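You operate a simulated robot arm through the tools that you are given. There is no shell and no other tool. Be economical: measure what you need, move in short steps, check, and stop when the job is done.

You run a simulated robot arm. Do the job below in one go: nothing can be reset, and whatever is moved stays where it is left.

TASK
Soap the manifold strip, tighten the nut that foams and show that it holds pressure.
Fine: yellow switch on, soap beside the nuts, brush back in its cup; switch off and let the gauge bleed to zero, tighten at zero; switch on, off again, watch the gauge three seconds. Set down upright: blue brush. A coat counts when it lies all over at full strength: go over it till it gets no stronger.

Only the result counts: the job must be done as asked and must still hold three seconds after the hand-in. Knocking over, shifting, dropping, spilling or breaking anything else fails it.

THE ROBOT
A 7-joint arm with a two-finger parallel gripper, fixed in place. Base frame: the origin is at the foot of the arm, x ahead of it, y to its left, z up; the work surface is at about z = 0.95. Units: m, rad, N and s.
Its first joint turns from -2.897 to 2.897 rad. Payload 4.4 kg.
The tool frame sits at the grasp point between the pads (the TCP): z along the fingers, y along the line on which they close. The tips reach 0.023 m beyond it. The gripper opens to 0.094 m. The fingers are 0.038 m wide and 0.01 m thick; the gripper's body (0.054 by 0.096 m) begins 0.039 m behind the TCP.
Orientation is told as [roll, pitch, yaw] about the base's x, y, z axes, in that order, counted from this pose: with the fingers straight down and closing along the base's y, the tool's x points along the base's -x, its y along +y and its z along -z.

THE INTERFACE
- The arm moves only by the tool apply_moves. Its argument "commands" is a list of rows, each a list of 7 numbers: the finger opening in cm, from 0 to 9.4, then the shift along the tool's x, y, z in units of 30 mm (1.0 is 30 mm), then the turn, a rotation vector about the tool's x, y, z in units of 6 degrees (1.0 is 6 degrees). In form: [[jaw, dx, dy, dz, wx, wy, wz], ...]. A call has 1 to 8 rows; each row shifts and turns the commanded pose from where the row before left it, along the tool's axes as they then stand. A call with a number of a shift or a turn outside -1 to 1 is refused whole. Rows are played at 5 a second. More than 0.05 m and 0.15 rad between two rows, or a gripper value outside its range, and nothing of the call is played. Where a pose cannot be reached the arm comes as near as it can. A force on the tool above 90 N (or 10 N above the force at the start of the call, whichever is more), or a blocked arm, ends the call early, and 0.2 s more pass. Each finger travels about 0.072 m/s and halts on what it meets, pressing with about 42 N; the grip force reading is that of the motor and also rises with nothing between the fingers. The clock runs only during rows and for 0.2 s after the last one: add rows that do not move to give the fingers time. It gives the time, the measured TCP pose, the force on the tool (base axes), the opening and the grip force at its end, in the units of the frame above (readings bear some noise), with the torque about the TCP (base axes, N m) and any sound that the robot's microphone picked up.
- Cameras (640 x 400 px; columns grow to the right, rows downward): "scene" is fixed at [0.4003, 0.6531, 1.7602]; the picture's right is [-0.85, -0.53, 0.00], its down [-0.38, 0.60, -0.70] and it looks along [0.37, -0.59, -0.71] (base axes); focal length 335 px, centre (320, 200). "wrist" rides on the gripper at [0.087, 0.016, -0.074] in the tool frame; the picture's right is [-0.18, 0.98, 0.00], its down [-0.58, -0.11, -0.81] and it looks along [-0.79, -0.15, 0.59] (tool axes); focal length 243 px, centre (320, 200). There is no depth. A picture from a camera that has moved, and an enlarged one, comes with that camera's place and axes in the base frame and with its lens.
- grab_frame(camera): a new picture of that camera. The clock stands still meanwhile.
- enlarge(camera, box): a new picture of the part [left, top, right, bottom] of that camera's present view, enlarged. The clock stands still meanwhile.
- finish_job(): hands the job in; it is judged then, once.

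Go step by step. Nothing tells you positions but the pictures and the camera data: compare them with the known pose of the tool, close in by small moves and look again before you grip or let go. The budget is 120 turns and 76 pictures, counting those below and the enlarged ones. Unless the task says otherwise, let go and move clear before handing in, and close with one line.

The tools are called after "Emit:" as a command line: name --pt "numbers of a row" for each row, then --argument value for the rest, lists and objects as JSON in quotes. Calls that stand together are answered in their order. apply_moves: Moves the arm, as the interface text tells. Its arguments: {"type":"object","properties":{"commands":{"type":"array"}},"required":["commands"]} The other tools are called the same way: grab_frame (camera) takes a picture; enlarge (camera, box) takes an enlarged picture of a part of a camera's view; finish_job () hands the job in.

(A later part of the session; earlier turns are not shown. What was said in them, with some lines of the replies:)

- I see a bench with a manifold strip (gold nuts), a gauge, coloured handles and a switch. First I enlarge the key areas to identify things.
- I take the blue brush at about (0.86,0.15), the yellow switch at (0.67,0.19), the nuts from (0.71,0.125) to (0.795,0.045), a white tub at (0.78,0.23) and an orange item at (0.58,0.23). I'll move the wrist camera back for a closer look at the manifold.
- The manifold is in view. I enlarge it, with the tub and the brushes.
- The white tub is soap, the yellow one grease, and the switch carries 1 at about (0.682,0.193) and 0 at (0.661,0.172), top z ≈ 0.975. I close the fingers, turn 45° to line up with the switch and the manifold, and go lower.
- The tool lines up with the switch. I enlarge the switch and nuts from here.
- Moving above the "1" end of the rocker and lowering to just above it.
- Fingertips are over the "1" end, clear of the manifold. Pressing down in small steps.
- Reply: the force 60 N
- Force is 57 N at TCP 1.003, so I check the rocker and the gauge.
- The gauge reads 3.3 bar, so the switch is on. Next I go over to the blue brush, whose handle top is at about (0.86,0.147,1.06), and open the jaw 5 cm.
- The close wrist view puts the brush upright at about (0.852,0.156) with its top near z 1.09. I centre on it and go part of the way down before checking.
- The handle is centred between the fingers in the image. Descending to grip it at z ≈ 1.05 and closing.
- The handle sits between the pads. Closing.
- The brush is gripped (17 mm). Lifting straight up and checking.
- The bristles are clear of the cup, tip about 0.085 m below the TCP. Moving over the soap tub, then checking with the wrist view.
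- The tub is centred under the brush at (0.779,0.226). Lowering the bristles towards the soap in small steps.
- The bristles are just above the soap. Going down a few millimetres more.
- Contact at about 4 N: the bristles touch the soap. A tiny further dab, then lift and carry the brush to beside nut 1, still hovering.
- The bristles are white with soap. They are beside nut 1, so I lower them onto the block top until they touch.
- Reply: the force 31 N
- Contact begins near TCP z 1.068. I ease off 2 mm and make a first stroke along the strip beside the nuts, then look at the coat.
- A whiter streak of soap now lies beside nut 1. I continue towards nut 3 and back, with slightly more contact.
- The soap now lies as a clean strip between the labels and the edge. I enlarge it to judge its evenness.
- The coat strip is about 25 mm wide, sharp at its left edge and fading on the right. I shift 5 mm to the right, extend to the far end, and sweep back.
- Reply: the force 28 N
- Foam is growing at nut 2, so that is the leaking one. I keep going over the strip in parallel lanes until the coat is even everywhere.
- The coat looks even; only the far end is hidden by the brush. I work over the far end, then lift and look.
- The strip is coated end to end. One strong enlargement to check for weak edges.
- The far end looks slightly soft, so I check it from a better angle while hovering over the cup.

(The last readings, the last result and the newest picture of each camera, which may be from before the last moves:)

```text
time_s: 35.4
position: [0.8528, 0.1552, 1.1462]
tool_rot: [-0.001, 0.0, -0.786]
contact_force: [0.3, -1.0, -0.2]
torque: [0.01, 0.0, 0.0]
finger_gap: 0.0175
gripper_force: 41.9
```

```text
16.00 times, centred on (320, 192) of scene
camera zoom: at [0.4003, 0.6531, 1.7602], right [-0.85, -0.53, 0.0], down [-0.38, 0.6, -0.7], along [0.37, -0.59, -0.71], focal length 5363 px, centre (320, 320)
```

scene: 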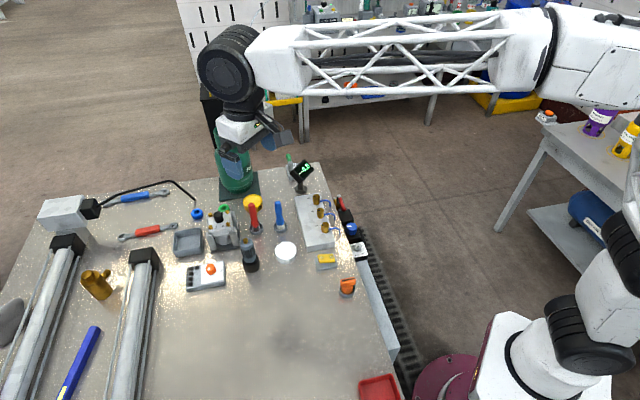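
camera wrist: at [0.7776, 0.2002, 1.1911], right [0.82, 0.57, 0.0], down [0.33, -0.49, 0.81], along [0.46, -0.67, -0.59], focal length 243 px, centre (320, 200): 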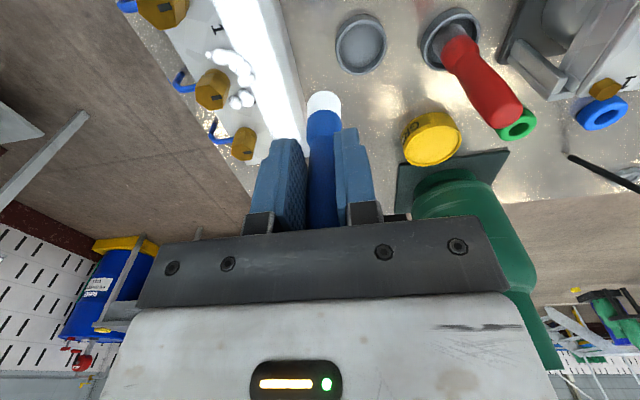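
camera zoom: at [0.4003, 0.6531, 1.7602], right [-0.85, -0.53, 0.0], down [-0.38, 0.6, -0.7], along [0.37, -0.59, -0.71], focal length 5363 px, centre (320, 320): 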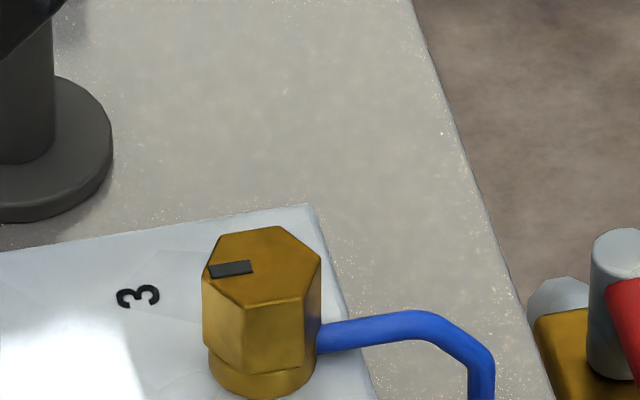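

The far-left corner of the strip is grainy. I go back with the brush to work the far end and the right lane.

Emit:
apply_moves --pt "0 -0.54 -0.82 0 0 0 0" --pt "0 -0.54 -0.82 0 0 0 0" --pt "0 -0.54 -0.82 0 0 0 0" --pt "0 -0.54 -0.82 0 0 0 0" --pt "0 0 0 1 0 0 0" --pt "0 0 0 1 0 0 0" --pt "0 0 0 0.5 0 0 0" --pt "0 0 0 0.17 0 0 0"

```text
time_s: 37.2
position: [0.8302, 0.0393, 1.0664]
tool_rot: [0.002, -0.002, -0.785]
contact_force: [-2.3, 0.7, 7.9]
torque: [0.01, 0.1, -0.03]
finger_gap: 0.0176
gripper_force: 41.7
```

Contact is 8 N. Working the far end left to right.

Emit:
apply_moves --pt "0 -0.4 -0.08 0 0 0 0" --pt "0 -0.35 0 0 0 0 0" --pt "0 0.4 0 0 0 0 0" --pt "0 -0.4 0.25 0 0 0 0" --pt "0 0.4 0 0 0 0 0" --pt "0 -0.4 0.2 0 0 0 0" --pt "0 0 -0.45 0 0 0 0" --pt "0 0 0.45 0 0 0 0"

Emit:
apply_moves --pt "0 0.6 0 0 0 0 0" --pt "0 0.6 0 0 0 0 0" --pt "0 0.6 0 0 0 0 0" --pt "0 0.6 0 0 0 0 0" --pt "0 0.6 0 0 0 0 0" --pt "0 0.6 0 0 0 0 0" --pt "0 0.6 0 0 0 0 0" --pt "0 0.6 0 0 0 0 0"

Emit:
apply_moves --pt "0 0.6 0 0 0 0 0" --pt "0 0 -0.25 0 0 0 0" --pt "0 0 -0.25 0 0 0 0" --pt "0 -0.6 0 0 0 0 0" --pt "0 -0.6 0 0 0 0 0" --pt "0 -0.6 0 0 0 0 0" --pt "0 -0.6 0 0 0 0 0" --pt "0 -0.6 0 0 0 0 0"

Emit:
apply_moves --pt "0 -0.6 0 0 0 0 0" --pt "0 -0.6 0 0 0 0 0" --pt "0 -0.6 0 0 0 0 0" --pt "0 -0.6 0 0 0 0 0" --pt "0 0 0.2 0 0 0 0" --pt "0 0 0 -1 0 0 0" --pt "0 0.6 0.5 -1 0 0 0" --pt "0 0.6 0.8 -0.6 0 0 0"

```text
time_s: 39.0
position: [0.8519, 0.0314, 1.0643]
tool_rot: [-0.001, 0.0, -0.786]
contact_force: [-2.2, -3.0, 14.6]
torque: [-0.38, 0.03, -0.07]
finger_gap: 0.0173
gripper_force: 42.1
```

```text
time_s: 40.8
position: [0.7503, 0.1329, 1.064]
tool_rot: [-0.001, 0.0, -0.786]
contact_force: [4.0, -3.5, 15.5]
torque: [-0.46, -0.41, 0.01]
finger_gap: 0.0175
gripper_force: 42.1
```

```text
time_s: 42.6
position: [0.7894, 0.071, 1.0647]
tool_rot: [0.001, 0.002, -0.784]
contact_force: [-2.9, 1.8, 8.8]
torque: [0.14, 0.15, 0.02]
finger_gap: 0.0171
gripper_force: 42.0
```

```text
time_s: 44.4
position: [0.8491, 0.078, 1.1444]
tool_rot: [-0.002, -0.001, -0.786]
contact_force: [-0.8, -0.4, -0.9]
torque: [0.02, 0.01, 0.01]
finger_gap: 0.0175
gripper_force: 41.5
```

Now back over the cup and checking the coat again.

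Emit:
apply_moves --pt "0 0.593 0.623 0 0 0 0" --pt "0 0.593 0.623 0 0 0 0" --pt "0 0.593 0.623 0 0 0 0" --pt "0 0 0 0 0 0 0"

Emit:
enlarge --camera "wrist" --box '[130, 0, 370, 150]'

Emit:
enlarge --camera "scene" --box '[305, 190, 353, 250]'

```text
time_s: 45.4
position: [0.85, 0.1543, 1.1423]
tool_rot: [0.001, 0.0, -0.783]
contact_force: [0.3, -0.7, -0.5]
torque: [0.02, 0.02, -0.02]
finger_gap: 0.0175
gripper_force: 41.9
```

```text
2.67 times, centred on (250, 75) of wrist
camera zoom: at [0.7994, 0.2266, 1.2182], right [0.82, 0.57, 0.0], down [0.33, -0.49, 0.81], along [0.46, -0.67, -0.59], focal length 647 px, centre (507, 533)
```

zoom: 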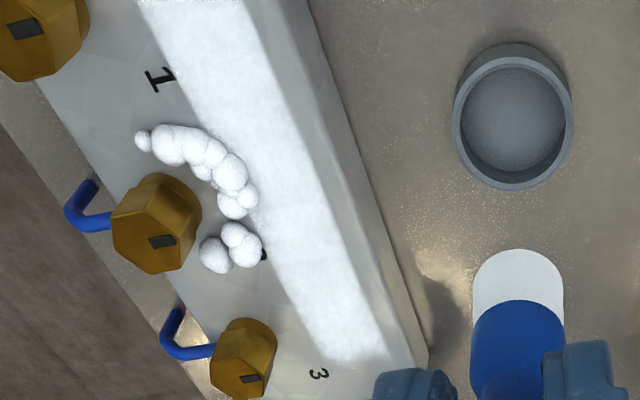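

```text
6.67 times, centred on (329, 220) of scene
camera zoom: at [0.4003, 0.6531, 1.7602], right [-0.85, -0.53, 0.0], down [-0.38, 0.6, -0.7], along [0.37, -0.59, -0.71], focal length 2234 px, centre (260, 67)
```

zoom: 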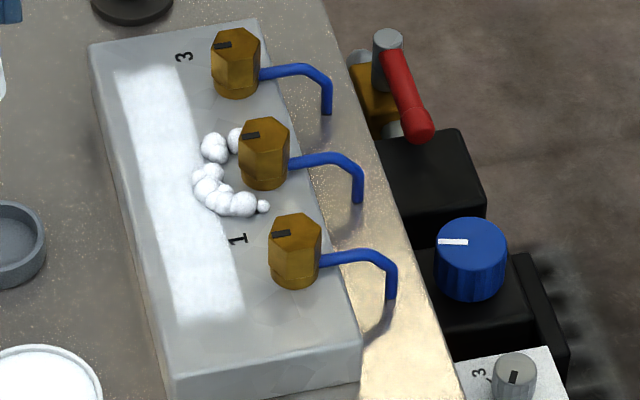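

The coat is now even over the whole strip and foam stands at nut 2. Lowering the brush back into its cup.

Emit:
apply_moves --pt "0 0 0.03 0.8 0 0 0" --pt "0 0 0 0.8 0 0 0" --pt "0 0 0 0.8 0 0 0" --pt "0 0 0 0.45 0 0 0" --pt "0 0 0 0.1 0 0 0" --pt "0 0 0 0 0 0 0"

Emit:
enlarge --camera "scene" --box '[240, 160, 340, 260]'

```text
time_s: 46.8
position: [0.85, 0.1561, 1.0552]
tool_rot: [0.0, 0.0, -0.785]
contact_force: [0.3, -0.1, -0.4]
torque: [0.0, 0.0, 0.0]
finger_gap: 0.0174
gripper_force: 41.8
```

```text
4.00 times, centred on (290, 210) of scene
camera zoom: at [0.4003, 0.6531, 1.7602], right [-0.85, -0.53, 0.0], down [-0.38, 0.6, -0.7], along [0.37, -0.59, -0.71], focal length 1341 px, centre (440, 160)
```

zoom: 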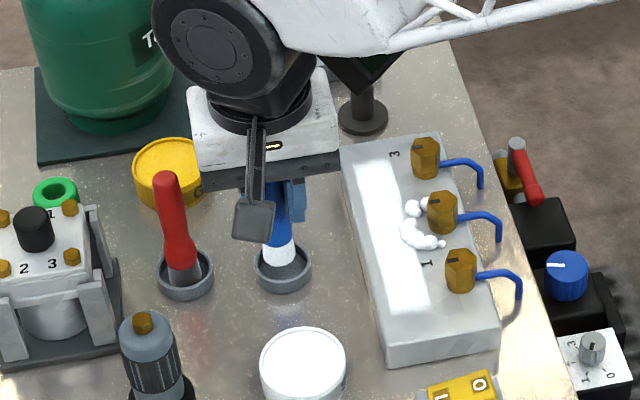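

The bristles are within the cup. Lowering until they touch the bottom.

Emit:
apply_moves --pt "0 0 0 0.1 0 0 0" --pt "0 0 0 0.07 0 0 0" --pt "0 0 0 0 0 0 0"

Emit:
apply_moves --pt "0 0 0 0.06 0 0 0" --pt "0 0 0 0 0 0 0"

```text
time_s: 47.6
position: [0.8498, 0.1566, 1.0493]
tool_rot: [-0.001, 0.0, -0.785]
contact_force: [0.1, 0.3, -0.6]
torque: [0.01, 0.03, 0.02]
finger_gap: 0.0173
gripper_force: 42.2
```

```text
time_s: 48.2
position: [0.8498, 0.1559, 1.0469]
tool_rot: [0.001, 0.0, -0.785]
contact_force: [-0.8, 0.0, -1.5]
torque: [0.01, -0.01, -0.02]
finger_gap: 0.0172
gripper_force: 41.7
```

No contact yet; two more small steps.

Emit:
apply_moves --pt "0 0 0 0.06 0 0 0" --pt "0 0 0 0 0 0 0"

Emit:
apply_moves --pt "0 0 0 0.06 0 0 0" --pt "0 0 0 0 0 0 0"

Emit:
enlarge --camera "wrist" --box '[240, 0, 400, 120]'

```text
time_s: 48.8
position: [0.8499, 0.1567, 1.0447]
tool_rot: [0.001, 0.0, -0.785]
contact_force: [0.6, 0.3, -0.9]
torque: [0.0, 0.01, -0.01]
finger_gap: 0.0175
gripper_force: 42.0
```

```text
time_s: 49.4
position: [0.8511, 0.1564, 1.0428]
tool_rot: [-0.001, -0.001, -0.786]
contact_force: [0.0, -0.3, -1.6]
torque: [0.05, -0.01, 0.01]
finger_gap: 0.0173
gripper_force: 41.7
```

```text
3.33 times, centred on (320, 60) of wrist
camera zoom: at [0.7998, 0.2284, 1.1187], right [0.82, 0.57, 0.0], down [0.33, -0.49, 0.81], along [0.46, -0.67, -0.59], focal length 809 px, centre (320, 667)
```

zoom: 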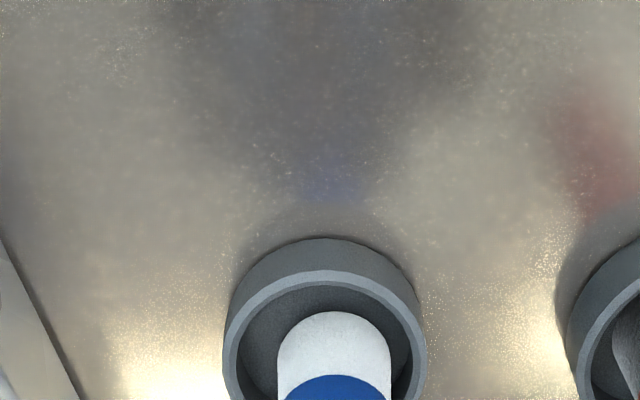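

The bristles are centred in the cup, not yet on its floor. Continuing.

Emit:
apply_moves --pt "0 0 0 0.05 0 0 0" --pt "0 0 0 0.05 0 0 0" --pt "0 0 0 0 0 0 0"

Emit:
apply_moves --pt "0 0 0 0.05 0 0 0" --pt "0 0 0 0 0 0 0"

```text
time_s: 50.2
position: [0.8519, 0.156, 1.0405]
tool_rot: [0.001, 0.0, -0.787]
contact_force: [-0.4, -1.0, -1.2]
torque: [-0.03, 0.02, 0.01]
finger_gap: 0.0178
gripper_force: 42.6
```

```text
time_s: 50.8
position: [0.8496, 0.1562, 1.038]
tool_rot: [-0.001, -0.001, -0.784]
contact_force: [0.4, 0.4, -0.9]
torque: [-0.01, 0.0, -0.03]
finger_gap: 0.0174
gripper_force: 42.2
```

Still free. Checking how far the bristles are from the floor.

Emit:
enlarge --camera "scene" --box '[260, 185, 320, 235]'

Emit:
grab_frame --camera "wrist"

```text
8.00 times, centred on (290, 210) of scene
camera zoom: at [0.4003, 0.6531, 1.7602], right [-0.85, -0.53, 0.0], down [-0.38, 0.6, -0.7], along [0.37, -0.59, -0.71], focal length 2681 px, centre (560, 120)
```

zoom: 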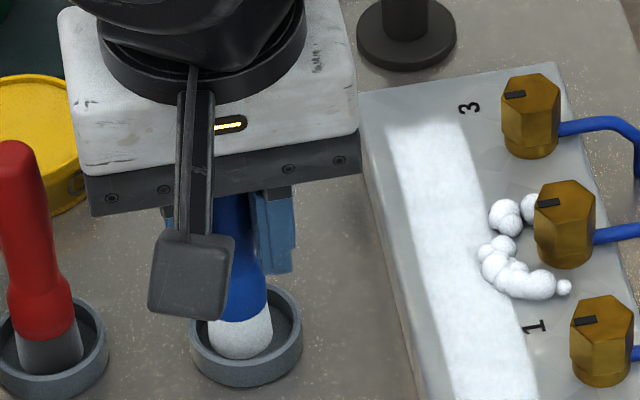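

```text
28 pictures are left
camera wrist: at [0.8002, 0.2283, 1.1141], right [0.82, 0.57, 0.0], down [0.33, -0.49, 0.81], along [0.46, -0.67, -0.59], focal length 243 px, centre (320, 200)
```

wrist: 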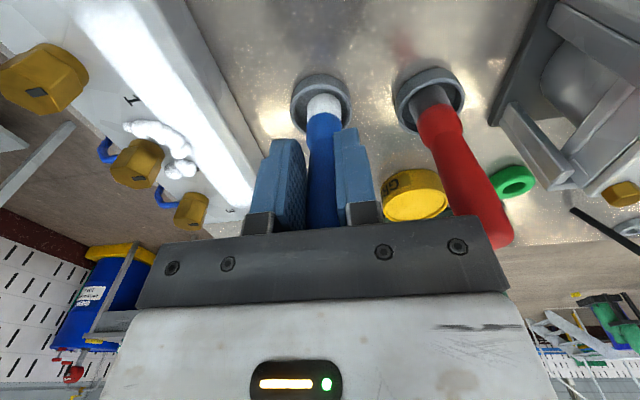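

About 3 mm to go by comparison with the red brush.

Emit:
apply_moves --pt "0 0 0 0.06 0 0 0" --pt "0 0 0 0 0 0 0"

Emit:
apply_moves --pt "0 0 0 0.05 0 0 0" --pt "0 0 0 0 0 0 0"

Emit:
apply_moves --pt "0 0 0 0.05 0 0 0" --pt "0 0 0 0 0 0 0"

```text
time_s: 51.4
position: [0.8502, 0.1562, 1.0376]
tool_rot: [0.002, -0.001, -0.785]
contact_force: [0.9, -1.0, 15.6]
torque: [-0.21, -0.19, 0.01]
finger_gap: 0.0174
gripper_force: 41.9
```

```text
time_s: 52.0
position: [0.8502, 0.1564, 1.0374]
tool_rot: [0.002, -0.001, -0.786]
contact_force: [0.6, -0.6, 30.6]
torque: [-0.29, -0.27, 0.02]
finger_gap: 0.0176
gripper_force: 42.4
```

```text
time_s: 52.6
position: [0.85, 0.1564, 1.0324]
tool_rot: [0.0, 0.0, -0.785]
contact_force: [3.1, 1.2, 30.5]
torque: [-0.31, -0.46, 0.0]
finger_gap: 0.0173
gripper_force: 41.6
```

The brush stands on the cup floor. I ease the load, open the fingers and rise.

Emit:
apply_moves --pt "0 0 0 -0.06 0 0 0" --pt "0 0 0 0 0 0 0"

Emit:
apply_moves --pt "2.6 0 0 0 0 0 0" --pt "4.5 0 0 0 0 0 0" --pt "4.5 0 0 0 0 0 0" --pt "4.5 0 0 -0.5 0 0 0" --pt "4.5 0 0 -1 0 0 0" --pt "4.5 0 0 -1 0 0 0" --pt "4.5 0 0 -1 0 0 0" --pt "4.5 0 0 0 0 0 0"

Emit:
enlarge --camera "scene" --box '[240, 140, 380, 280]'

```text
time_s: 53.2
position: [0.8491, 0.1552, 1.0342]
tool_rot: [-0.003, 0.001, -0.786]
contact_force: [2.7, -1.2, 11.4]
torque: [-0.21, -0.29, 0.03]
finger_gap: 0.0172
gripper_force: 42.0
```

```text
time_s: 55.0
position: [0.8505, 0.1563, 1.1407]
tool_rot: [-0.002, 0.001, -0.785]
contact_force: [-0.1, -0.5, -0.2]
torque: [0.03, -0.02, -0.02]
finger_gap: 0.0449
gripper_force: 0.1
```

```text
2.86 times, centred on (310, 210) of scene
camera zoom: at [0.4003, 0.6531, 1.7602], right [-0.85, -0.53, 0.0], down [-0.38, 0.6, -0.7], along [0.37, -0.59, -0.71], focal length 958 px, centre (349, 171)
```

zoom: 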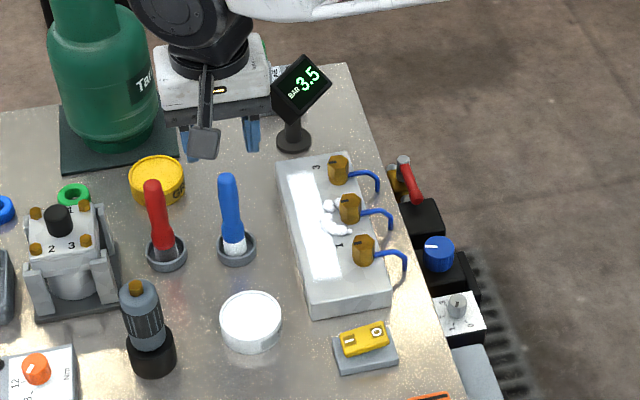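

The brush stands upright in its cup. Next I go to the "0" end of the rocker, at about (0.660,0.169), with fingers closed.

Emit:
apply_moves --pt "4.5 0.798 -0.706 0 0 0 0" --pt "0 0.798 -0.706 0 0 0 0" --pt "0 0.798 -0.706 0 0 0 0" --pt "0 0.798 -0.706 0 0 0 0" --pt "0 0.798 -0.706 0 0 0 0" --pt "0 0.798 -0.706 0 0 0 0" --pt "0 0 0 1 0 0 0" --pt "0 0 0 1 0 0 0"

Emit:
apply_moves --pt "0 0 0 1 0 0 0" --pt "0 0 0 0.5 0 0 0" --pt "0 0 0 0 0 0 0"

Emit:
grab_frame --camera "wrist"

```text
time_s: 56.8
position: [0.6582, 0.1681, 1.0805]
tool_rot: [0.0, 0.001, -0.787]
contact_force: [-0.4, -0.2, 0.0]
torque: [0.01, -0.01, 0.01]
finger_gap: 0.0001
gripper_force: 41.7
```

```text
time_s: 57.6
position: [0.659, 0.1691, 1.0364]
tool_rot: [0.001, 0.001, -0.787]
contact_force: [-0.6, -0.2, -0.4]
torque: [0.04, 0.04, -0.01]
finger_gap: 0.0002
gripper_force: 42.0
```

```text
26 pictures are left
camera wrist: at [0.6088, 0.2406, 1.1114], right [0.82, 0.57, 0.0], down [0.33, -0.49, 0.81], along [0.46, -0.67, -0.59], focal length 243 px, centre (320, 200)
```

wrist: 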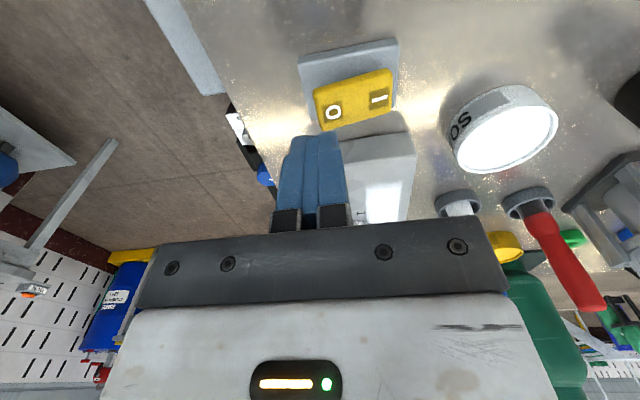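

The fingertips are over the outer "0" end. Pressing.

Emit:
apply_moves --pt "0 0 0 0.8 0 0 0" --pt "0 0 0 0.1 0 0 0" --pt "0 0 0 0.1 0 0 0" --pt "0 0 0 0.1 0 0 0" --pt "0 0 0 0.1 0 0 0" --pt "0 0 0 0 0 0 0"

Emit:
apply_moves --pt "0 0 0 -1 0 0 0" --pt "0 0 0 -1 0 0 0" --pt "0 0 0 -1 0 0 0" --pt "0 0 0 0 0 0 0"

Emit:
enlarge --camera "scene" --box '[280, 150, 380, 280]'

```text
time_s: 59.0
position: [0.6579, 0.1667, 1.0017]
tool_rot: [0.004, -0.002, -0.785]
contact_force: [-28.3, -6.0, 61.2]
torque: [0.44, 0.48, 0.23]
finger_gap: 0.0
gripper_force: 42.0
```

```text
time_s: 60.0
position: [0.6569, 0.1678, 1.0895]
tool_rot: [0.0, -0.001, -0.786]
contact_force: [0.9, -0.1, 0.6]
torque: [-0.01, -0.02, -0.01]
finger_gap: 0.0003
gripper_force: 41.9
```

```text
3.08 times, centred on (330, 215) of scene
camera zoom: at [0.4003, 0.6531, 1.7602], right [-0.85, -0.53, 0.0], down [-0.38, 0.6, -0.7], along [0.37, -0.59, -0.71], focal length 1031 px, centre (289, 154)
```

zoom: 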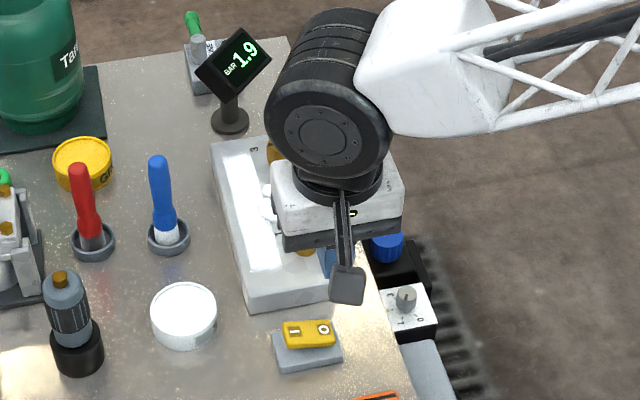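

The gauge is falling (1.9 bar). Meanwhile I move over nut 2, at about (0.762,0.066), for a look at its hex orientation.

Emit:
apply_moves --pt "9.4 -0.813 0.01 -0.3 0 0 0" --pt "9.4 -0.813 0.01 -0.3 0 0 0" --pt "9.4 -0.813 0.01 -0.3 0 0 0" --pt "9.4 -0.813 0.01 -0.3 0 0 0" --pt "9.4 -0.813 0.01 -0.3 0 0 0" --pt "9.4 -0.813 0.01 -0.3 0 0 0" --pt "9.4 0 0 0 0 0 0"

Emit:
enlarge --camera "wrist" --box '[220, 40, 420, 165]'

Emit:
enlarge --camera "scene" --box '[320, 190, 360, 240]'

```text
time_s: 61.6
position: [0.7628, 0.065, 1.1433]
tool_rot: [0.0, 0.0, -0.785]
contact_force: [0.7, -0.2, 1.0]
torque: [-0.01, 0.01, -0.03]
finger_gap: 0.0942
gripper_force: 0.0
```

```text
3.20 times, centred on (320, 102) of wrist
camera zoom: at [0.7132, 0.1369, 1.2189], right [0.82, 0.57, 0.0], down [0.33, -0.49, 0.81], along [0.46, -0.67, -0.59], focal length 776 px, centre (320, 512)
```

zoom: 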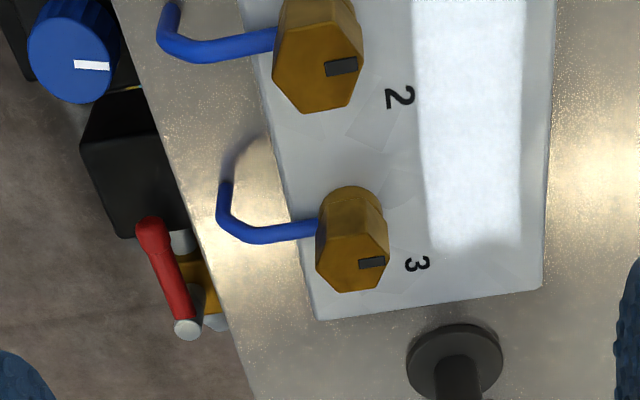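

```text
8.00 times, centred on (340, 215) of scene
camera zoom: at [0.4003, 0.6531, 1.7602], right [-0.85, -0.53, 0.0], down [-0.38, 0.6, -0.7], along [0.37, -0.59, -0.71], focal length 2681 px, centre (160, 80)
```

zoom: 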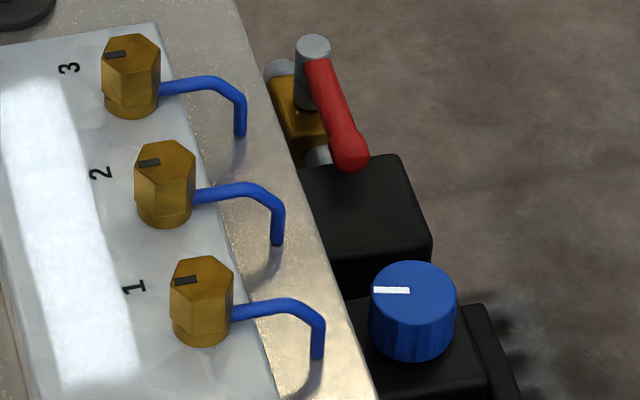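

The pressure is off and the foam is gone. The flats of nut 2 face along the strip, its centre is near (0.768,0.059) and its top near z 1.005, so I turn the tool 90° to close along the strip with the jaw at 4 cm.

Emit:
apply_moves --pt "4 0 0 0 0 0 -1" --pt "4 0 0 0 0 0 -1" --pt "4 0 0 0 0 0 -1" --pt "4 0 0 0 0 0 -1" --pt "4 0 0 0 0 0 -1" --pt "4 0 0 0 0 0 -1" --pt "4 0 0 0 0 0 -1" --pt "4 0 0 0 0 0 -1"

Emit:
apply_moves --pt "4 0 0 0 0 0 -1" --pt "4 0 0 0 0 0 -1" --pt "4 0 0 0 0 0 -1" --pt "4 0 0 0 0 0 -1" --pt "4 0 0 0 0 0 -1" --pt "4 0 0 0 0 0 -1" --pt "4 0 0 0 0 0 -1" --pt "4 0 0 0 0 0 0"

Emit:
grab_frame --camera "wrist"

```text
time_s: 63.4
position: [0.7636, 0.0657, 1.1444]
tool_rot: [0.001, -0.001, 0.055]
contact_force: [-0.4, -0.1, 0.1]
torque: [0.02, 0.02, 0.03]
finger_gap: 0.0399
gripper_force: 0.0
```

```text
time_s: 65.2
position: [0.7642, 0.0652, 1.144]
tool_rot: [-0.001, 0.0, 0.788]
contact_force: [-0.2, 0.8, -0.1]
torque: [0.03, 0.02, 0.0]
finger_gap: 0.0402
gripper_force: 0.0
```

```text
22 pictures are left
camera wrist: at [0.691, 0.0154, 1.2193], right [-0.57, 0.82, 0.0], down [0.49, 0.33, 0.81], along [0.66, 0.46, -0.59], focal length 243 px, centre (320, 200)
```

wrist: 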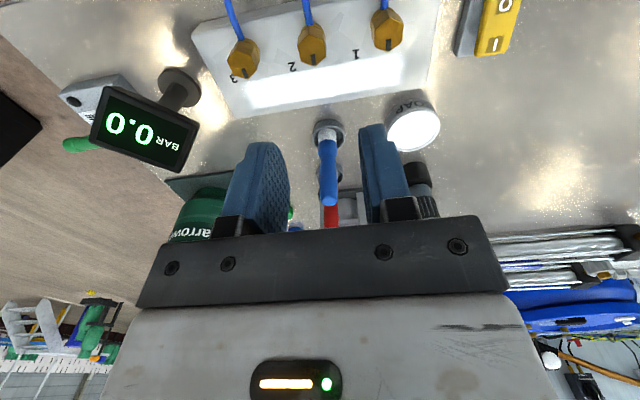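

The gauge already reads 0.0. I correct by about 6 mm and descend to just above nut 2 for a check.

Emit:
apply_moves --pt "4 0.06 -0.19 0.6 0 0 0" --pt "4 0 0 0.9 0 0 0" --pt "4 0 0 0.9 0 0 0" --pt "4 0 0 0.6 0 0 0" --pt "4 0 0 0 0 0 0"

Emit:
enlarge --camera "wrist" --box '[240, 60, 400, 220]'

```text
time_s: 66.4
position: [0.7667, 0.0579, 1.0544]
tool_rot: [0.0, 0.0, 0.786]
contact_force: [0.3, -0.8, -0.5]
torque: [-0.01, 0.04, 0.01]
finger_gap: 0.0401
gripper_force: 0.1
```

```text
2.50 times, centred on (320, 140) of wrist
camera zoom: at [0.6942, 0.0096, 1.129], right [-0.57, 0.82, 0.0], down [0.49, 0.33, 0.81], along [0.67, 0.46, -0.59], focal length 606 px, centre (320, 350)
```

zoom: 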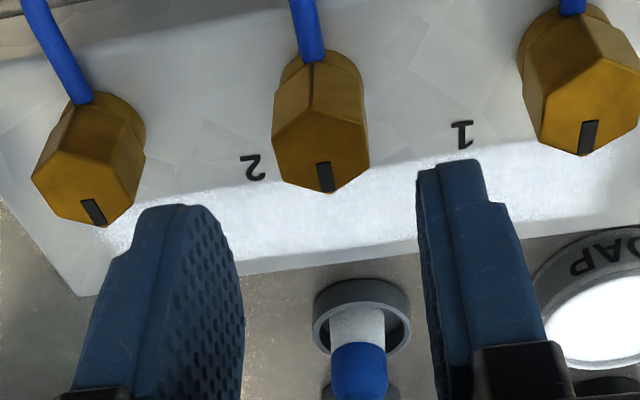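

Nut 2 sits centred between the pads with its flats facing them. Descending to grip its upper 12 mm, clear of the hose.

Emit:
apply_moves --pt "4 -0.04 0 0.5 0 0 0" --pt "4 0 0 0.4 0 0 0" --pt "4 0 0 0.35 0 0 0" --pt "4 0 0 0 0 0 0" --pt "0 0 0 0 0 0 0" --pt "0 0 0 0 0 0 0" --pt "0 0 0 0 0 0 0"

Emit:
enlarge --camera "wrist" --box '[240, 60, 400, 220]'

```text
time_s: 68.0
position: [0.7658, 0.0605, 1.0157]
tool_rot: [-0.001, 0.0, 0.785]
contact_force: [28.7, -21.7, -10.7]
torque: [0.01, -0.43, 0.07]
finger_gap: 0.0228
gripper_force: 44.5
```

```text
2.50 times, centred on (320, 140) of wrist
camera zoom: at [0.6941, 0.0102, 1.0913], right [-0.56, 0.83, 0.0], down [0.49, 0.33, 0.81], along [0.67, 0.46, -0.59], focal length 606 px, centre (320, 350)
```

zoom: 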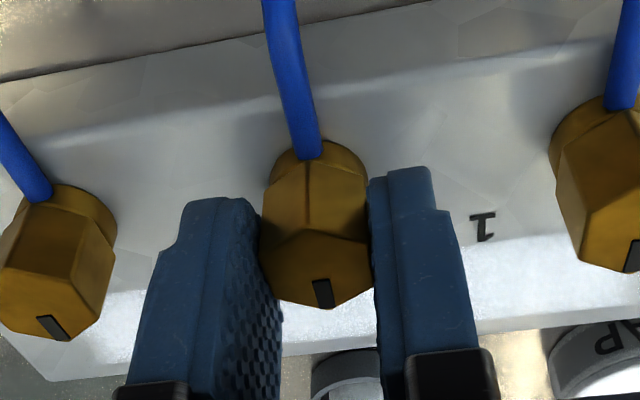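

The nut is gripped at 22.8 mm with some side load. I shift 2 mm to relieve it, then start turning clockwise.

Emit:
apply_moves --pt "0 0 0.08 0 0 0 0" --pt "0 0 0 0 0 0 0"

Emit:
apply_moves --pt "0 0 0 0 0 0 0.7" --pt "0 0 0 0 0 0 0.7" --pt "0 0 0 0 0 0 0.7" --pt "0 0 0 0 0 0 0"

```text
time_s: 68.6
position: [0.7668, 0.0594, 1.016]
tool_rot: [-0.004, -0.002, 0.786]
contact_force: [23.9, -20.6, -8.3]
torque: [-0.15, -0.15, 0.03]
finger_gap: 0.0228
gripper_force: 44.3
stopped in row 2: the force on the tool passed its limit at 93 N (the readings are from after the stop); the commanded pose is now the measured one
```

```text
time_s: 69.6
position: [0.7676, 0.0608, 1.0156]
tool_rot: [-0.002, -0.001, 0.564]
contact_force: [38.5, -39.2, -16.8]
torque: [-0.29, -0.35, 0.05]
finger_gap: 0.0228
gripper_force: 44.5
```

The side load grew, so the shift was the wrong way; I move back 3 mm the other way in small steps.

Emit:
apply_moves --pt "0 0 -0.04 0 0 0 0" --pt "0 0 0 0 0 0 0"

Emit:
apply_moves --pt "0 0 -0.03 0 0 0 0" --pt "0 0 0 0 0 0 0"

```text
time_s: 70.2
position: [0.7674, 0.0598, 1.0159]
tool_rot: [-0.001, -0.002, 0.565]
contact_force: [27.1, -30.6, -14.9]
torque: [0.12, -0.72, 0.02]
finger_gap: 0.023
gripper_force: 45.1
```

```text
time_s: 70.8
position: [0.7658, 0.0605, 1.0154]
tool_rot: [-0.001, 0.0, 0.566]
contact_force: [0.0, -3.8, -11.8]
torque: [0.49, -0.04, 0.01]
finger_gap: 0.0226
gripper_force: 45.3
```

The load is relieved. Continuing to turn clockwise.

Emit:
apply_moves --pt "0 0 0 0 0 0 0.7" --pt "0 0 0 0 0 0 0.7" --pt "0 0 0 0 0 0 0.7" --pt "0 0 0 0 0 0 0.7" --pt "0 0 0 0 0 0 0"

Emit:
enlarge --camera "wrist" --box '[240, 60, 400, 220]'

```text
time_s: 72.0
position: [0.7665, 0.0601, 1.0159]
tool_rot: [-0.001, -0.002, 0.271]
contact_force: [-13.2, 16.3, -6.9]
torque: [0.68, 0.57, -0.02]
finger_gap: 0.0224
gripper_force: 44.6
```

```text
2.50 times, centred on (320, 140) of wrist
camera zoom: at [0.6786, 0.0516, 1.0912], right [-0.09, 1.0, 0.0], down [0.59, 0.05, 0.81], along [0.8, 0.07, -0.59], focal length 606 px, centre (320, 350)
```

zoom: 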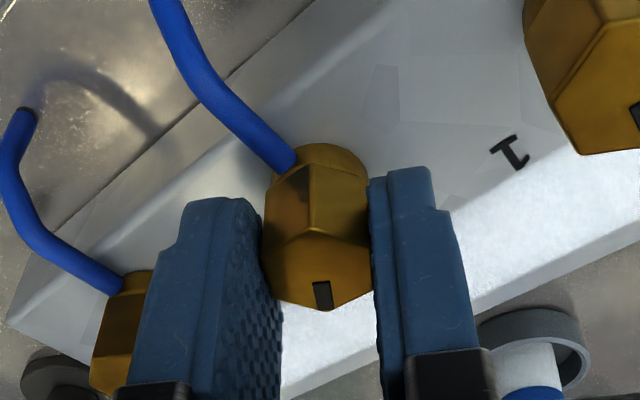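

The nut turns with the fingers; the hose stays put. There's no resisting torque yet, so I continue.

Emit:
apply_moves --pt "0 0 0 0 0 0 0.7" --pt "0 0 0 0 0 0 0.7" --pt "0 0 0 0 0 0 0.7" --pt "0 0 0 0 0 0 0.7" --pt "0 0 0 0 0 0 0"

Emit:
apply_moves --pt "0 0 0 0 0 0 0.7" --pt "0 0 0 0 0 0 0.7" --pt "0 0 0 0 0 0 0.7" --pt "0 0 0 0 0 0 0.7" --pt "0 0 0 0 0 0 0"

Emit:
grab_frame --camera "wrist"

```text
time_s: 73.2
position: [0.7675, 0.06, 1.015]
tool_rot: [-0.004, -0.002, -0.022]
contact_force: [-5.0, 27.6, -13.9]
torque: [0.86, -0.62, -0.04]
finger_gap: 0.0225
gripper_force: 44.7
```

```text
time_s: 74.4
position: [0.7678, 0.0599, 1.0169]
tool_rot: [0.0, -0.003, -0.317]
contact_force: [-8.8, 26.1, -14.9]
torque: [0.86, 0.21, -0.03]
finger_gap: 0.0225
gripper_force: 45.2
```

```text
18 pictures are left
camera wrist: at [0.6892, 0.101, 1.0912], right [0.48, 0.88, 0.0], down [0.52, -0.28, 0.81], along [0.71, -0.39, -0.59], focal length 243 px, centre (320, 200)
```

wrist: 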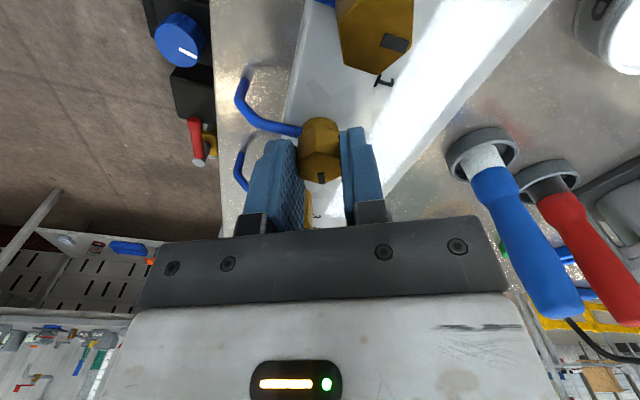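

63° turned, still easy. Continuing while watching the torque and the hose.

Emit:
apply_moves --pt "0 0 0 0 0 0 0.7" --pt "0 0 0 0 0 0 0.7" --pt "0 0 0 0 0 0 0.7" --pt "0 0 0 0 0 0 0"

Emit:
apply_moves --pt "0 0 0 0 0 0 0.7" --pt "0 0 0 0 0 0 0.7" --pt "0 0 0 0 0 0 0.7" --pt "0 0 0 0 0 0 0"

Emit:
enlarge --camera "wrist" --box '[220, 60, 420, 240]'

```text
time_s: 75.4
position: [0.7672, 0.059, 1.0155]
tool_rot: [0.0, -0.002, -0.535]
contact_force: [-19.9, 18.8, -15.9]
torque: [0.59, 0.33, 0.02]
finger_gap: 0.0226
gripper_force: 45.3
```

```text
time_s: 76.4
position: [0.7668, 0.0594, 1.0163]
tool_rot: [-0.001, -0.001, -0.758]
contact_force: [-33.6, -5.4, -8.0]
torque: [-0.09, 1.3, 0.03]
finger_gap: 0.0228
gripper_force: 45.0
```

```text
2.22 times, centred on (320, 150) of wrist
camera zoom: at [0.7146, 0.1295, 1.0913], right [0.81, 0.59, 0.0], down [0.35, -0.48, 0.81], along [0.48, -0.65, -0.59], focal length 539 px, centre (320, 311)
```

zoom: 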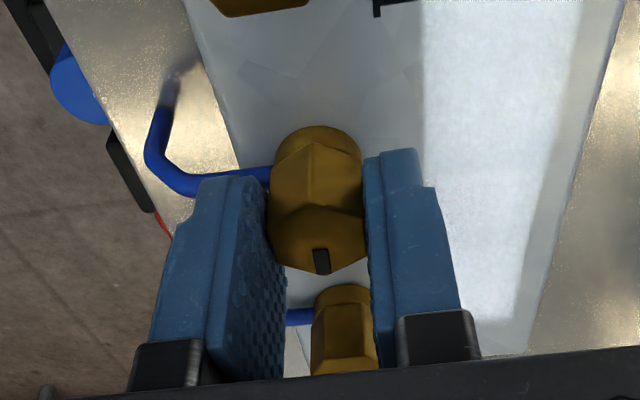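

88° turned, with the marker following. I relieve the side load and continue.

Emit:
apply_moves --pt "0 0.03 -0.03 0 0 0 0" --pt "0 0 0 0 0 0 0.7" --pt "0 0 0 0 0 0 0.7" --pt "0 0 0 0 0 0 0.7" --pt "0 0 0 0 0 0 0"

Emit:
apply_moves --pt "0 0 0 0 0 0 0.7" --pt "0 0 0 0 0 0 0.7" --pt "0 0 0 0 0 0 0.7" --pt "0 0 0 0 0 0 0"

Emit:
apply_moves --pt "0 0 0 0 0 0 0.7" --pt "0 0 0 0 0 0 0.7" --pt "0 0 0 0 0 0 0.7" --pt "0 0 0 0 0 0 0"

```text
time_s: 77.6
position: [0.7663, 0.0591, 1.0167]
tool_rot: [0.003, -0.005, -0.976]
contact_force: [7.6, -2.0, -12.4]
torque: [-0.57, 0.05, 0.25]
finger_gap: 0.0228
gripper_force: 44.8
```

```text
time_s: 78.6
position: [0.7662, 0.0588, 1.0163]
tool_rot: [0.003, -0.001, -1.195]
contact_force: [9.0, 8.8, 6.9]
torque: [0.08, -0.03, 0.02]
finger_gap: 0.0222
gripper_force: 45.1
```

```text
time_s: 79.6
position: [0.7668, 0.0591, 1.0156]
tool_rot: [0.003, -0.001, -1.416]
contact_force: [30.1, 17.7, 2.5]
torque: [0.17, -0.27, 0.4]
finger_gap: 0.0227
gripper_force: 45.1
```

Some torque appears (0.25–0.4 N m). I look whether the nut still follows.

Emit:
enlarge --camera "wrist" --box '[220, 60, 420, 240]'

```text
2.22 times, centred on (320, 150) of wrist
camera zoom: at [0.7681, 0.1465, 1.0915], right [1.0, -0.03, 0.0], down [-0.02, -0.59, 0.81], along [-0.02, -0.81, -0.59], focal length 539 px, centre (320, 311)
```

zoom: 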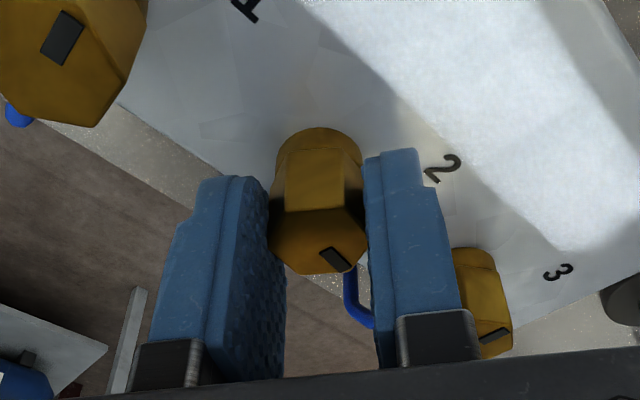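

The marker has slipped relative to the fingers, so the nut seems to have come up tight after about 90–100°. I apply a little more turn to confirm.

Emit:
apply_moves --pt "0 0 0 0 0 0 0.5" --pt "0 0 0 0 0 0 0.5" --pt "0 0 0 0 0 0 0"

Emit:
enlarge --camera "wrist" --box '[220, 60, 420, 240]'

```text
time_s: 80.4
position: [0.7663, 0.0592, 1.0159]
tool_rot: [0.004, -0.002, -1.519]
contact_force: [36.5, 15.3, -2.1]
torque: [0.07, -0.32, 0.28]
finger_gap: 0.0228
gripper_force: 44.9
```

```text
2.22 times, centred on (320, 150) of wrist
camera zoom: at [0.7773, 0.146, 1.0914], right [0.99, -0.13, 0.0], down [-0.08, -0.59, 0.81], along [-0.11, -0.8, -0.59], focal length 539 px, centre (320, 311)
```

zoom: 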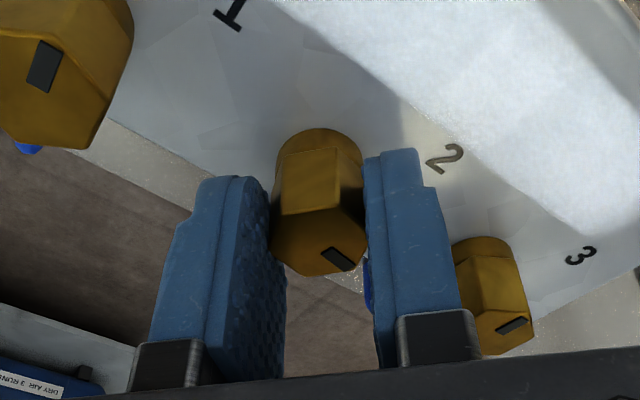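

The nut no longer follows: it is tight after roughly 90°. I open, rise and turn back to 45° for the switch.

Emit:
apply_moves --pt "3.3 0 0 0 0 0 0" --pt "3.3 0 0 0 0 0 0" --pt "3.3 0 0 -0.5 0 0 0" --pt "3.3 0 0 -1 0 0 0" --pt "3.3 0 0 -1 0 0 0" --pt "3.3 0 0 -1 0 0 0" --pt "3.3 0 0 0 0 0 -1" --pt "3.3 0 0 0 0 0 0"

Emit:
apply_moves --pt "3.3 0 0 0 0 0 -1" --pt "3.3 0 0 0 0 0 -1" --pt "3.3 0 0 0 0 0 -1" --pt "3.3 0 0 0 0 0 -1" --pt "0 0 0 0 0 0 -1" --pt "0 0 0 0 0 0 -1" --pt "0 0 0 0 0 0 0"

Emit:
enlarge --camera "wrist" --box '[220, 0, 420, 150]'

```text
time_s: 82.2
position: [0.7654, 0.06, 1.1226]
tool_rot: [0.003, -0.001, -1.416]
contact_force: [0.3, 0.1, 0.1]
torque: [0.0, -0.01, -0.03]
finger_gap: 0.033
gripper_force: 0.0
```

```text
time_s: 83.8
position: [0.7656, 0.0583, 1.1219]
tool_rot: [0.002, -0.001, -0.785]
contact_force: [-0.2, -0.3, 0.0]
torque: [0.03, -0.05, 0.01]
finger_gap: 0.0001
gripper_force: 41.8
```

```text
2.67 times, centred on (320, 75) of wrist
camera zoom: at [0.715, 0.132, 1.1968], right [0.82, 0.57, 0.0], down [0.33, -0.49, 0.81], along [0.46, -0.67, -0.59], focal length 647 px, centre (320, 533)
```

zoom: 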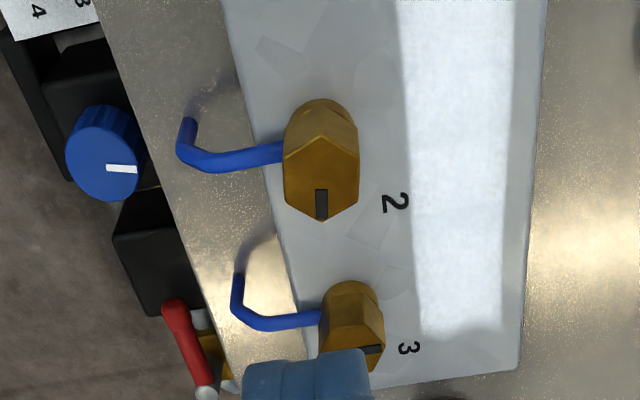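

Nut 2 has turned 90°. Now back to the "1" end of the rocker.

Emit:
apply_moves --pt "0 0.834 0.228 0 0 0 0" --pt "0 0.834 0.228 0 0 0 0" --pt "0 0.834 0.228 0 0 0 0" --pt "0 0.834 0.228 0 0 0 0" --pt "0 0.834 0.228 0 0 0 0" --pt "0 0.834 0.228 0 0 0 0" --pt "0 0 0 1 0 0 0" --pt "0 0 0 0.9 0 0 0"

Emit:
apply_moves --pt "0 0 0 0.9 0 0 0" --pt "0 0 0 0 0 0 0"

```text
time_s: 85.6
position: [0.6896, 0.1936, 1.0651]
tool_rot: [0.002, -0.005, -0.783]
contact_force: [0.1, 0.2, 0.8]
torque: [0.0, 0.0, 0.0]
finger_gap: 0.0003
gripper_force: 42.4
```

```text
time_s: 86.2
position: [0.6899, 0.1925, 1.0363]
tool_rot: [0.001, -0.002, -0.785]
contact_force: [-0.9, -0.3, -0.4]
torque: [0.01, 0.0, -0.02]
finger_gap: 0.0
gripper_force: 41.9
```

Same pose as the first press. Pressing "1", then rising.

Emit:
apply_moves --pt "0 0 0 0.8 0 0 0" --pt "0 0 0 0.1 0 0 0" --pt "0 0 0 0.1 0 0 0" --pt "0 0 0 0.1 0 0 0" --pt "0 0 0 0.1 0 0 0" --pt "0 0 0 0 0 0 0"

Emit:
apply_moves --pt "0 0 0 -1 0 0 0" --pt "0 0 0 -0.2 0 0 0" --pt "0 0.05 -0.85 0 0 0 0" --pt "0 0.06 -0.4 0 0 0 0" --pt "0 0 0 0 0 0 0"

Emit:
enlarge --camera "scene" --box '[280, 150, 380, 280]'

```text
time_s: 87.6
position: [0.6901, 0.193, 1.0023]
tool_rot: [0.004, -0.004, -0.786]
contact_force: [-18.0, 3.2, 40.9]
torque: [0.06, 0.92, -0.14]
finger_gap: 0.0
gripper_force: 42.2
```

```text
time_s: 88.8
position: [0.6605, 0.1704, 1.036]
tool_rot: [0.002, -0.002, -0.785]
contact_force: [-0.2, 0.2, -0.4]
torque: [0.01, -0.01, 0.01]
finger_gap: 0.0
gripper_force: 42.2
```

```text
3.08 times, centred on (330, 215) of scene
camera zoom: at [0.4003, 0.6531, 1.7602], right [-0.85, -0.53, 0.0], down [-0.38, 0.6, -0.7], along [0.37, -0.59, -0.71], focal length 1031 px, centre (289, 154)
```

zoom: 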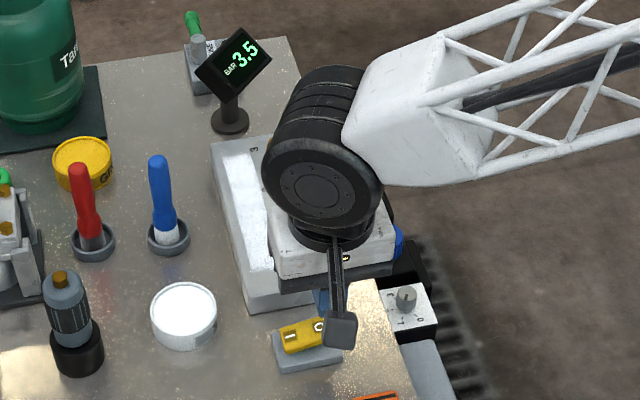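

3.5 bar is up. Now pressing "0" again.

Emit:
apply_moves --pt "0 0 -0.1 0.8 0 0 0" --pt "0 0 0 0.1 0 0 0" --pt "0 0 0 0.1 0 0 0" --pt "0 0 0 0.1 0 0 0" --pt "0 0 0 0.1 0 0 0" --pt "0 0 0 0 0 0 0"

Emit:
apply_moves --pt "0 0 0 -1 0 0 0" --pt "0 0 0 -1 0 0 0" --pt "0 0 0 -1 0 0 0" --pt "0 0 0 -0.5 0 0 0" --pt "0 0 0 0 0 0 0"

Emit:
enlarge --camera "scene" --box '[280, 150, 380, 280]'

```text
time_s: 90.2
position: [0.6587, 0.1686, 1.0036]
tool_rot: [0.003, -0.004, -0.785]
contact_force: [-18.1, -4.8, 37.9]
torque: [0.26, 0.3, 0.11]
finger_gap: 0.0001
gripper_force: 42.3
```

```text
time_s: 91.4
position: [0.6576, 0.1666, 1.1058]
tool_rot: [0.001, -0.002, -0.785]
contact_force: [-0.4, -0.2, 0.4]
torque: [0.01, 0.01, 0.0]
finger_gap: 0.0
gripper_force: 41.7
```

```text
3.08 times, centred on (330, 215) of scene
camera zoom: at [0.4003, 0.6531, 1.7602], right [-0.85, -0.53, 0.0], down [-0.38, 0.6, -0.7], along [0.37, -0.59, -0.71], focal length 1031 px, centre (289, 154)
```

zoom: 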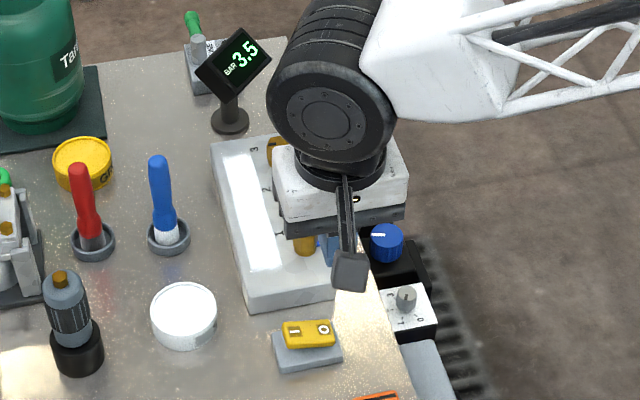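

The switch is off and the gauge still shows 3.5. I rise clear, wait over three seconds and look again.

Emit:
apply_moves --pt "0 0 0 -1 0 0 0" --pt "0 0 0 -1 0 0 0" --pt "0 0.8 0 -0.5 0 0 0" --pt "0 0.8 0 0 0 0 0" --pt "0 0.8 0 0 0 0 0" --pt "0 0 0 0 0 0 0" --pt "0 0 0 0 0 0 0" --pt "0 0 0 0 0 0 0"

Emit:
apply_moves --pt "0 0 0 0 0 0 0" --pt "0 0 0 0 0 0 0" --pt "0 0 0 0 0 0 0" --pt "0 0 0 0 0 0 0" --pt "0 0 0 0 0 0 0" --pt "0 0 0 0 0 0 0" --pt "0 0 0 0 0 0 0" --pt "0 0 0 0 0 0 0"

Emit:
enlarge --camera "scene" --box '[260, 150, 380, 280]'

Emit:
enlarge --camera "scene" --box '[305, 190, 353, 250]'

```text
time_s: 93.2
position: [0.6072, 0.2197, 1.179]
tool_rot: [0.0, -0.001, -0.786]
contact_force: [-0.5, 0.1, -0.3]
torque: [0.01, 0.03, 0.01]
finger_gap: 0.0002
gripper_force: 41.8
```

```text
time_s: 95.0
position: [0.6063, 0.2189, 1.1797]
tool_rot: [0.002, 0.0, -0.787]
contact_force: [0.0, 0.0, 0.7]
torque: [-0.02, -0.03, -0.03]
finger_gap: 0.0003
gripper_force: 42.2
```

```text
3.08 times, centred on (320, 215) of scene
camera zoom: at [0.4003, 0.6531, 1.7602], right [-0.85, -0.53, 0.0], down [-0.38, 0.6, -0.7], along [0.37, -0.59, -0.71], focal length 1031 px, centre (320, 154)
```

zoom: 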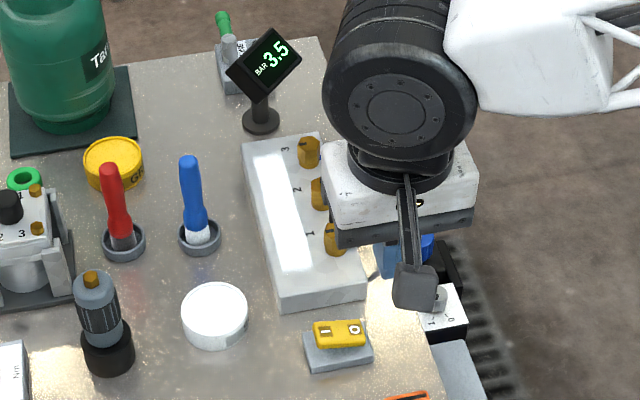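

```text
6.67 times, centred on (329, 220) of scene
camera zoom: at [0.4003, 0.6531, 1.7602], right [-0.85, -0.53, 0.0], down [-0.38, 0.6, -0.7], along [0.37, -0.59, -0.71], focal length 2234 px, centre (260, 67)
```

zoom: 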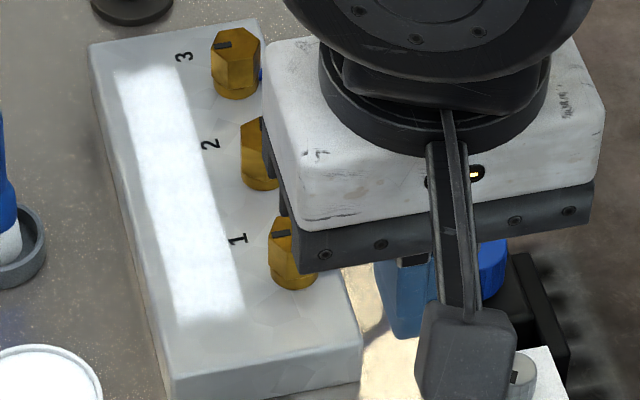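

The gauge has held 3.5 bar for more than three seconds with the switch off. The coat is full, the brush stands upright in its cup and the arm is clear, so I hand in.

Emit:
finish_job

```text
The job is handed in.
```

The strip is soaped all over. Nut 2 was the one that foamed; I turned it tight at zero pressure, about 90°. With the switch off again, the gauge held 3.5 bar for more than three seconds, and the blue brush stands upright in its cup.
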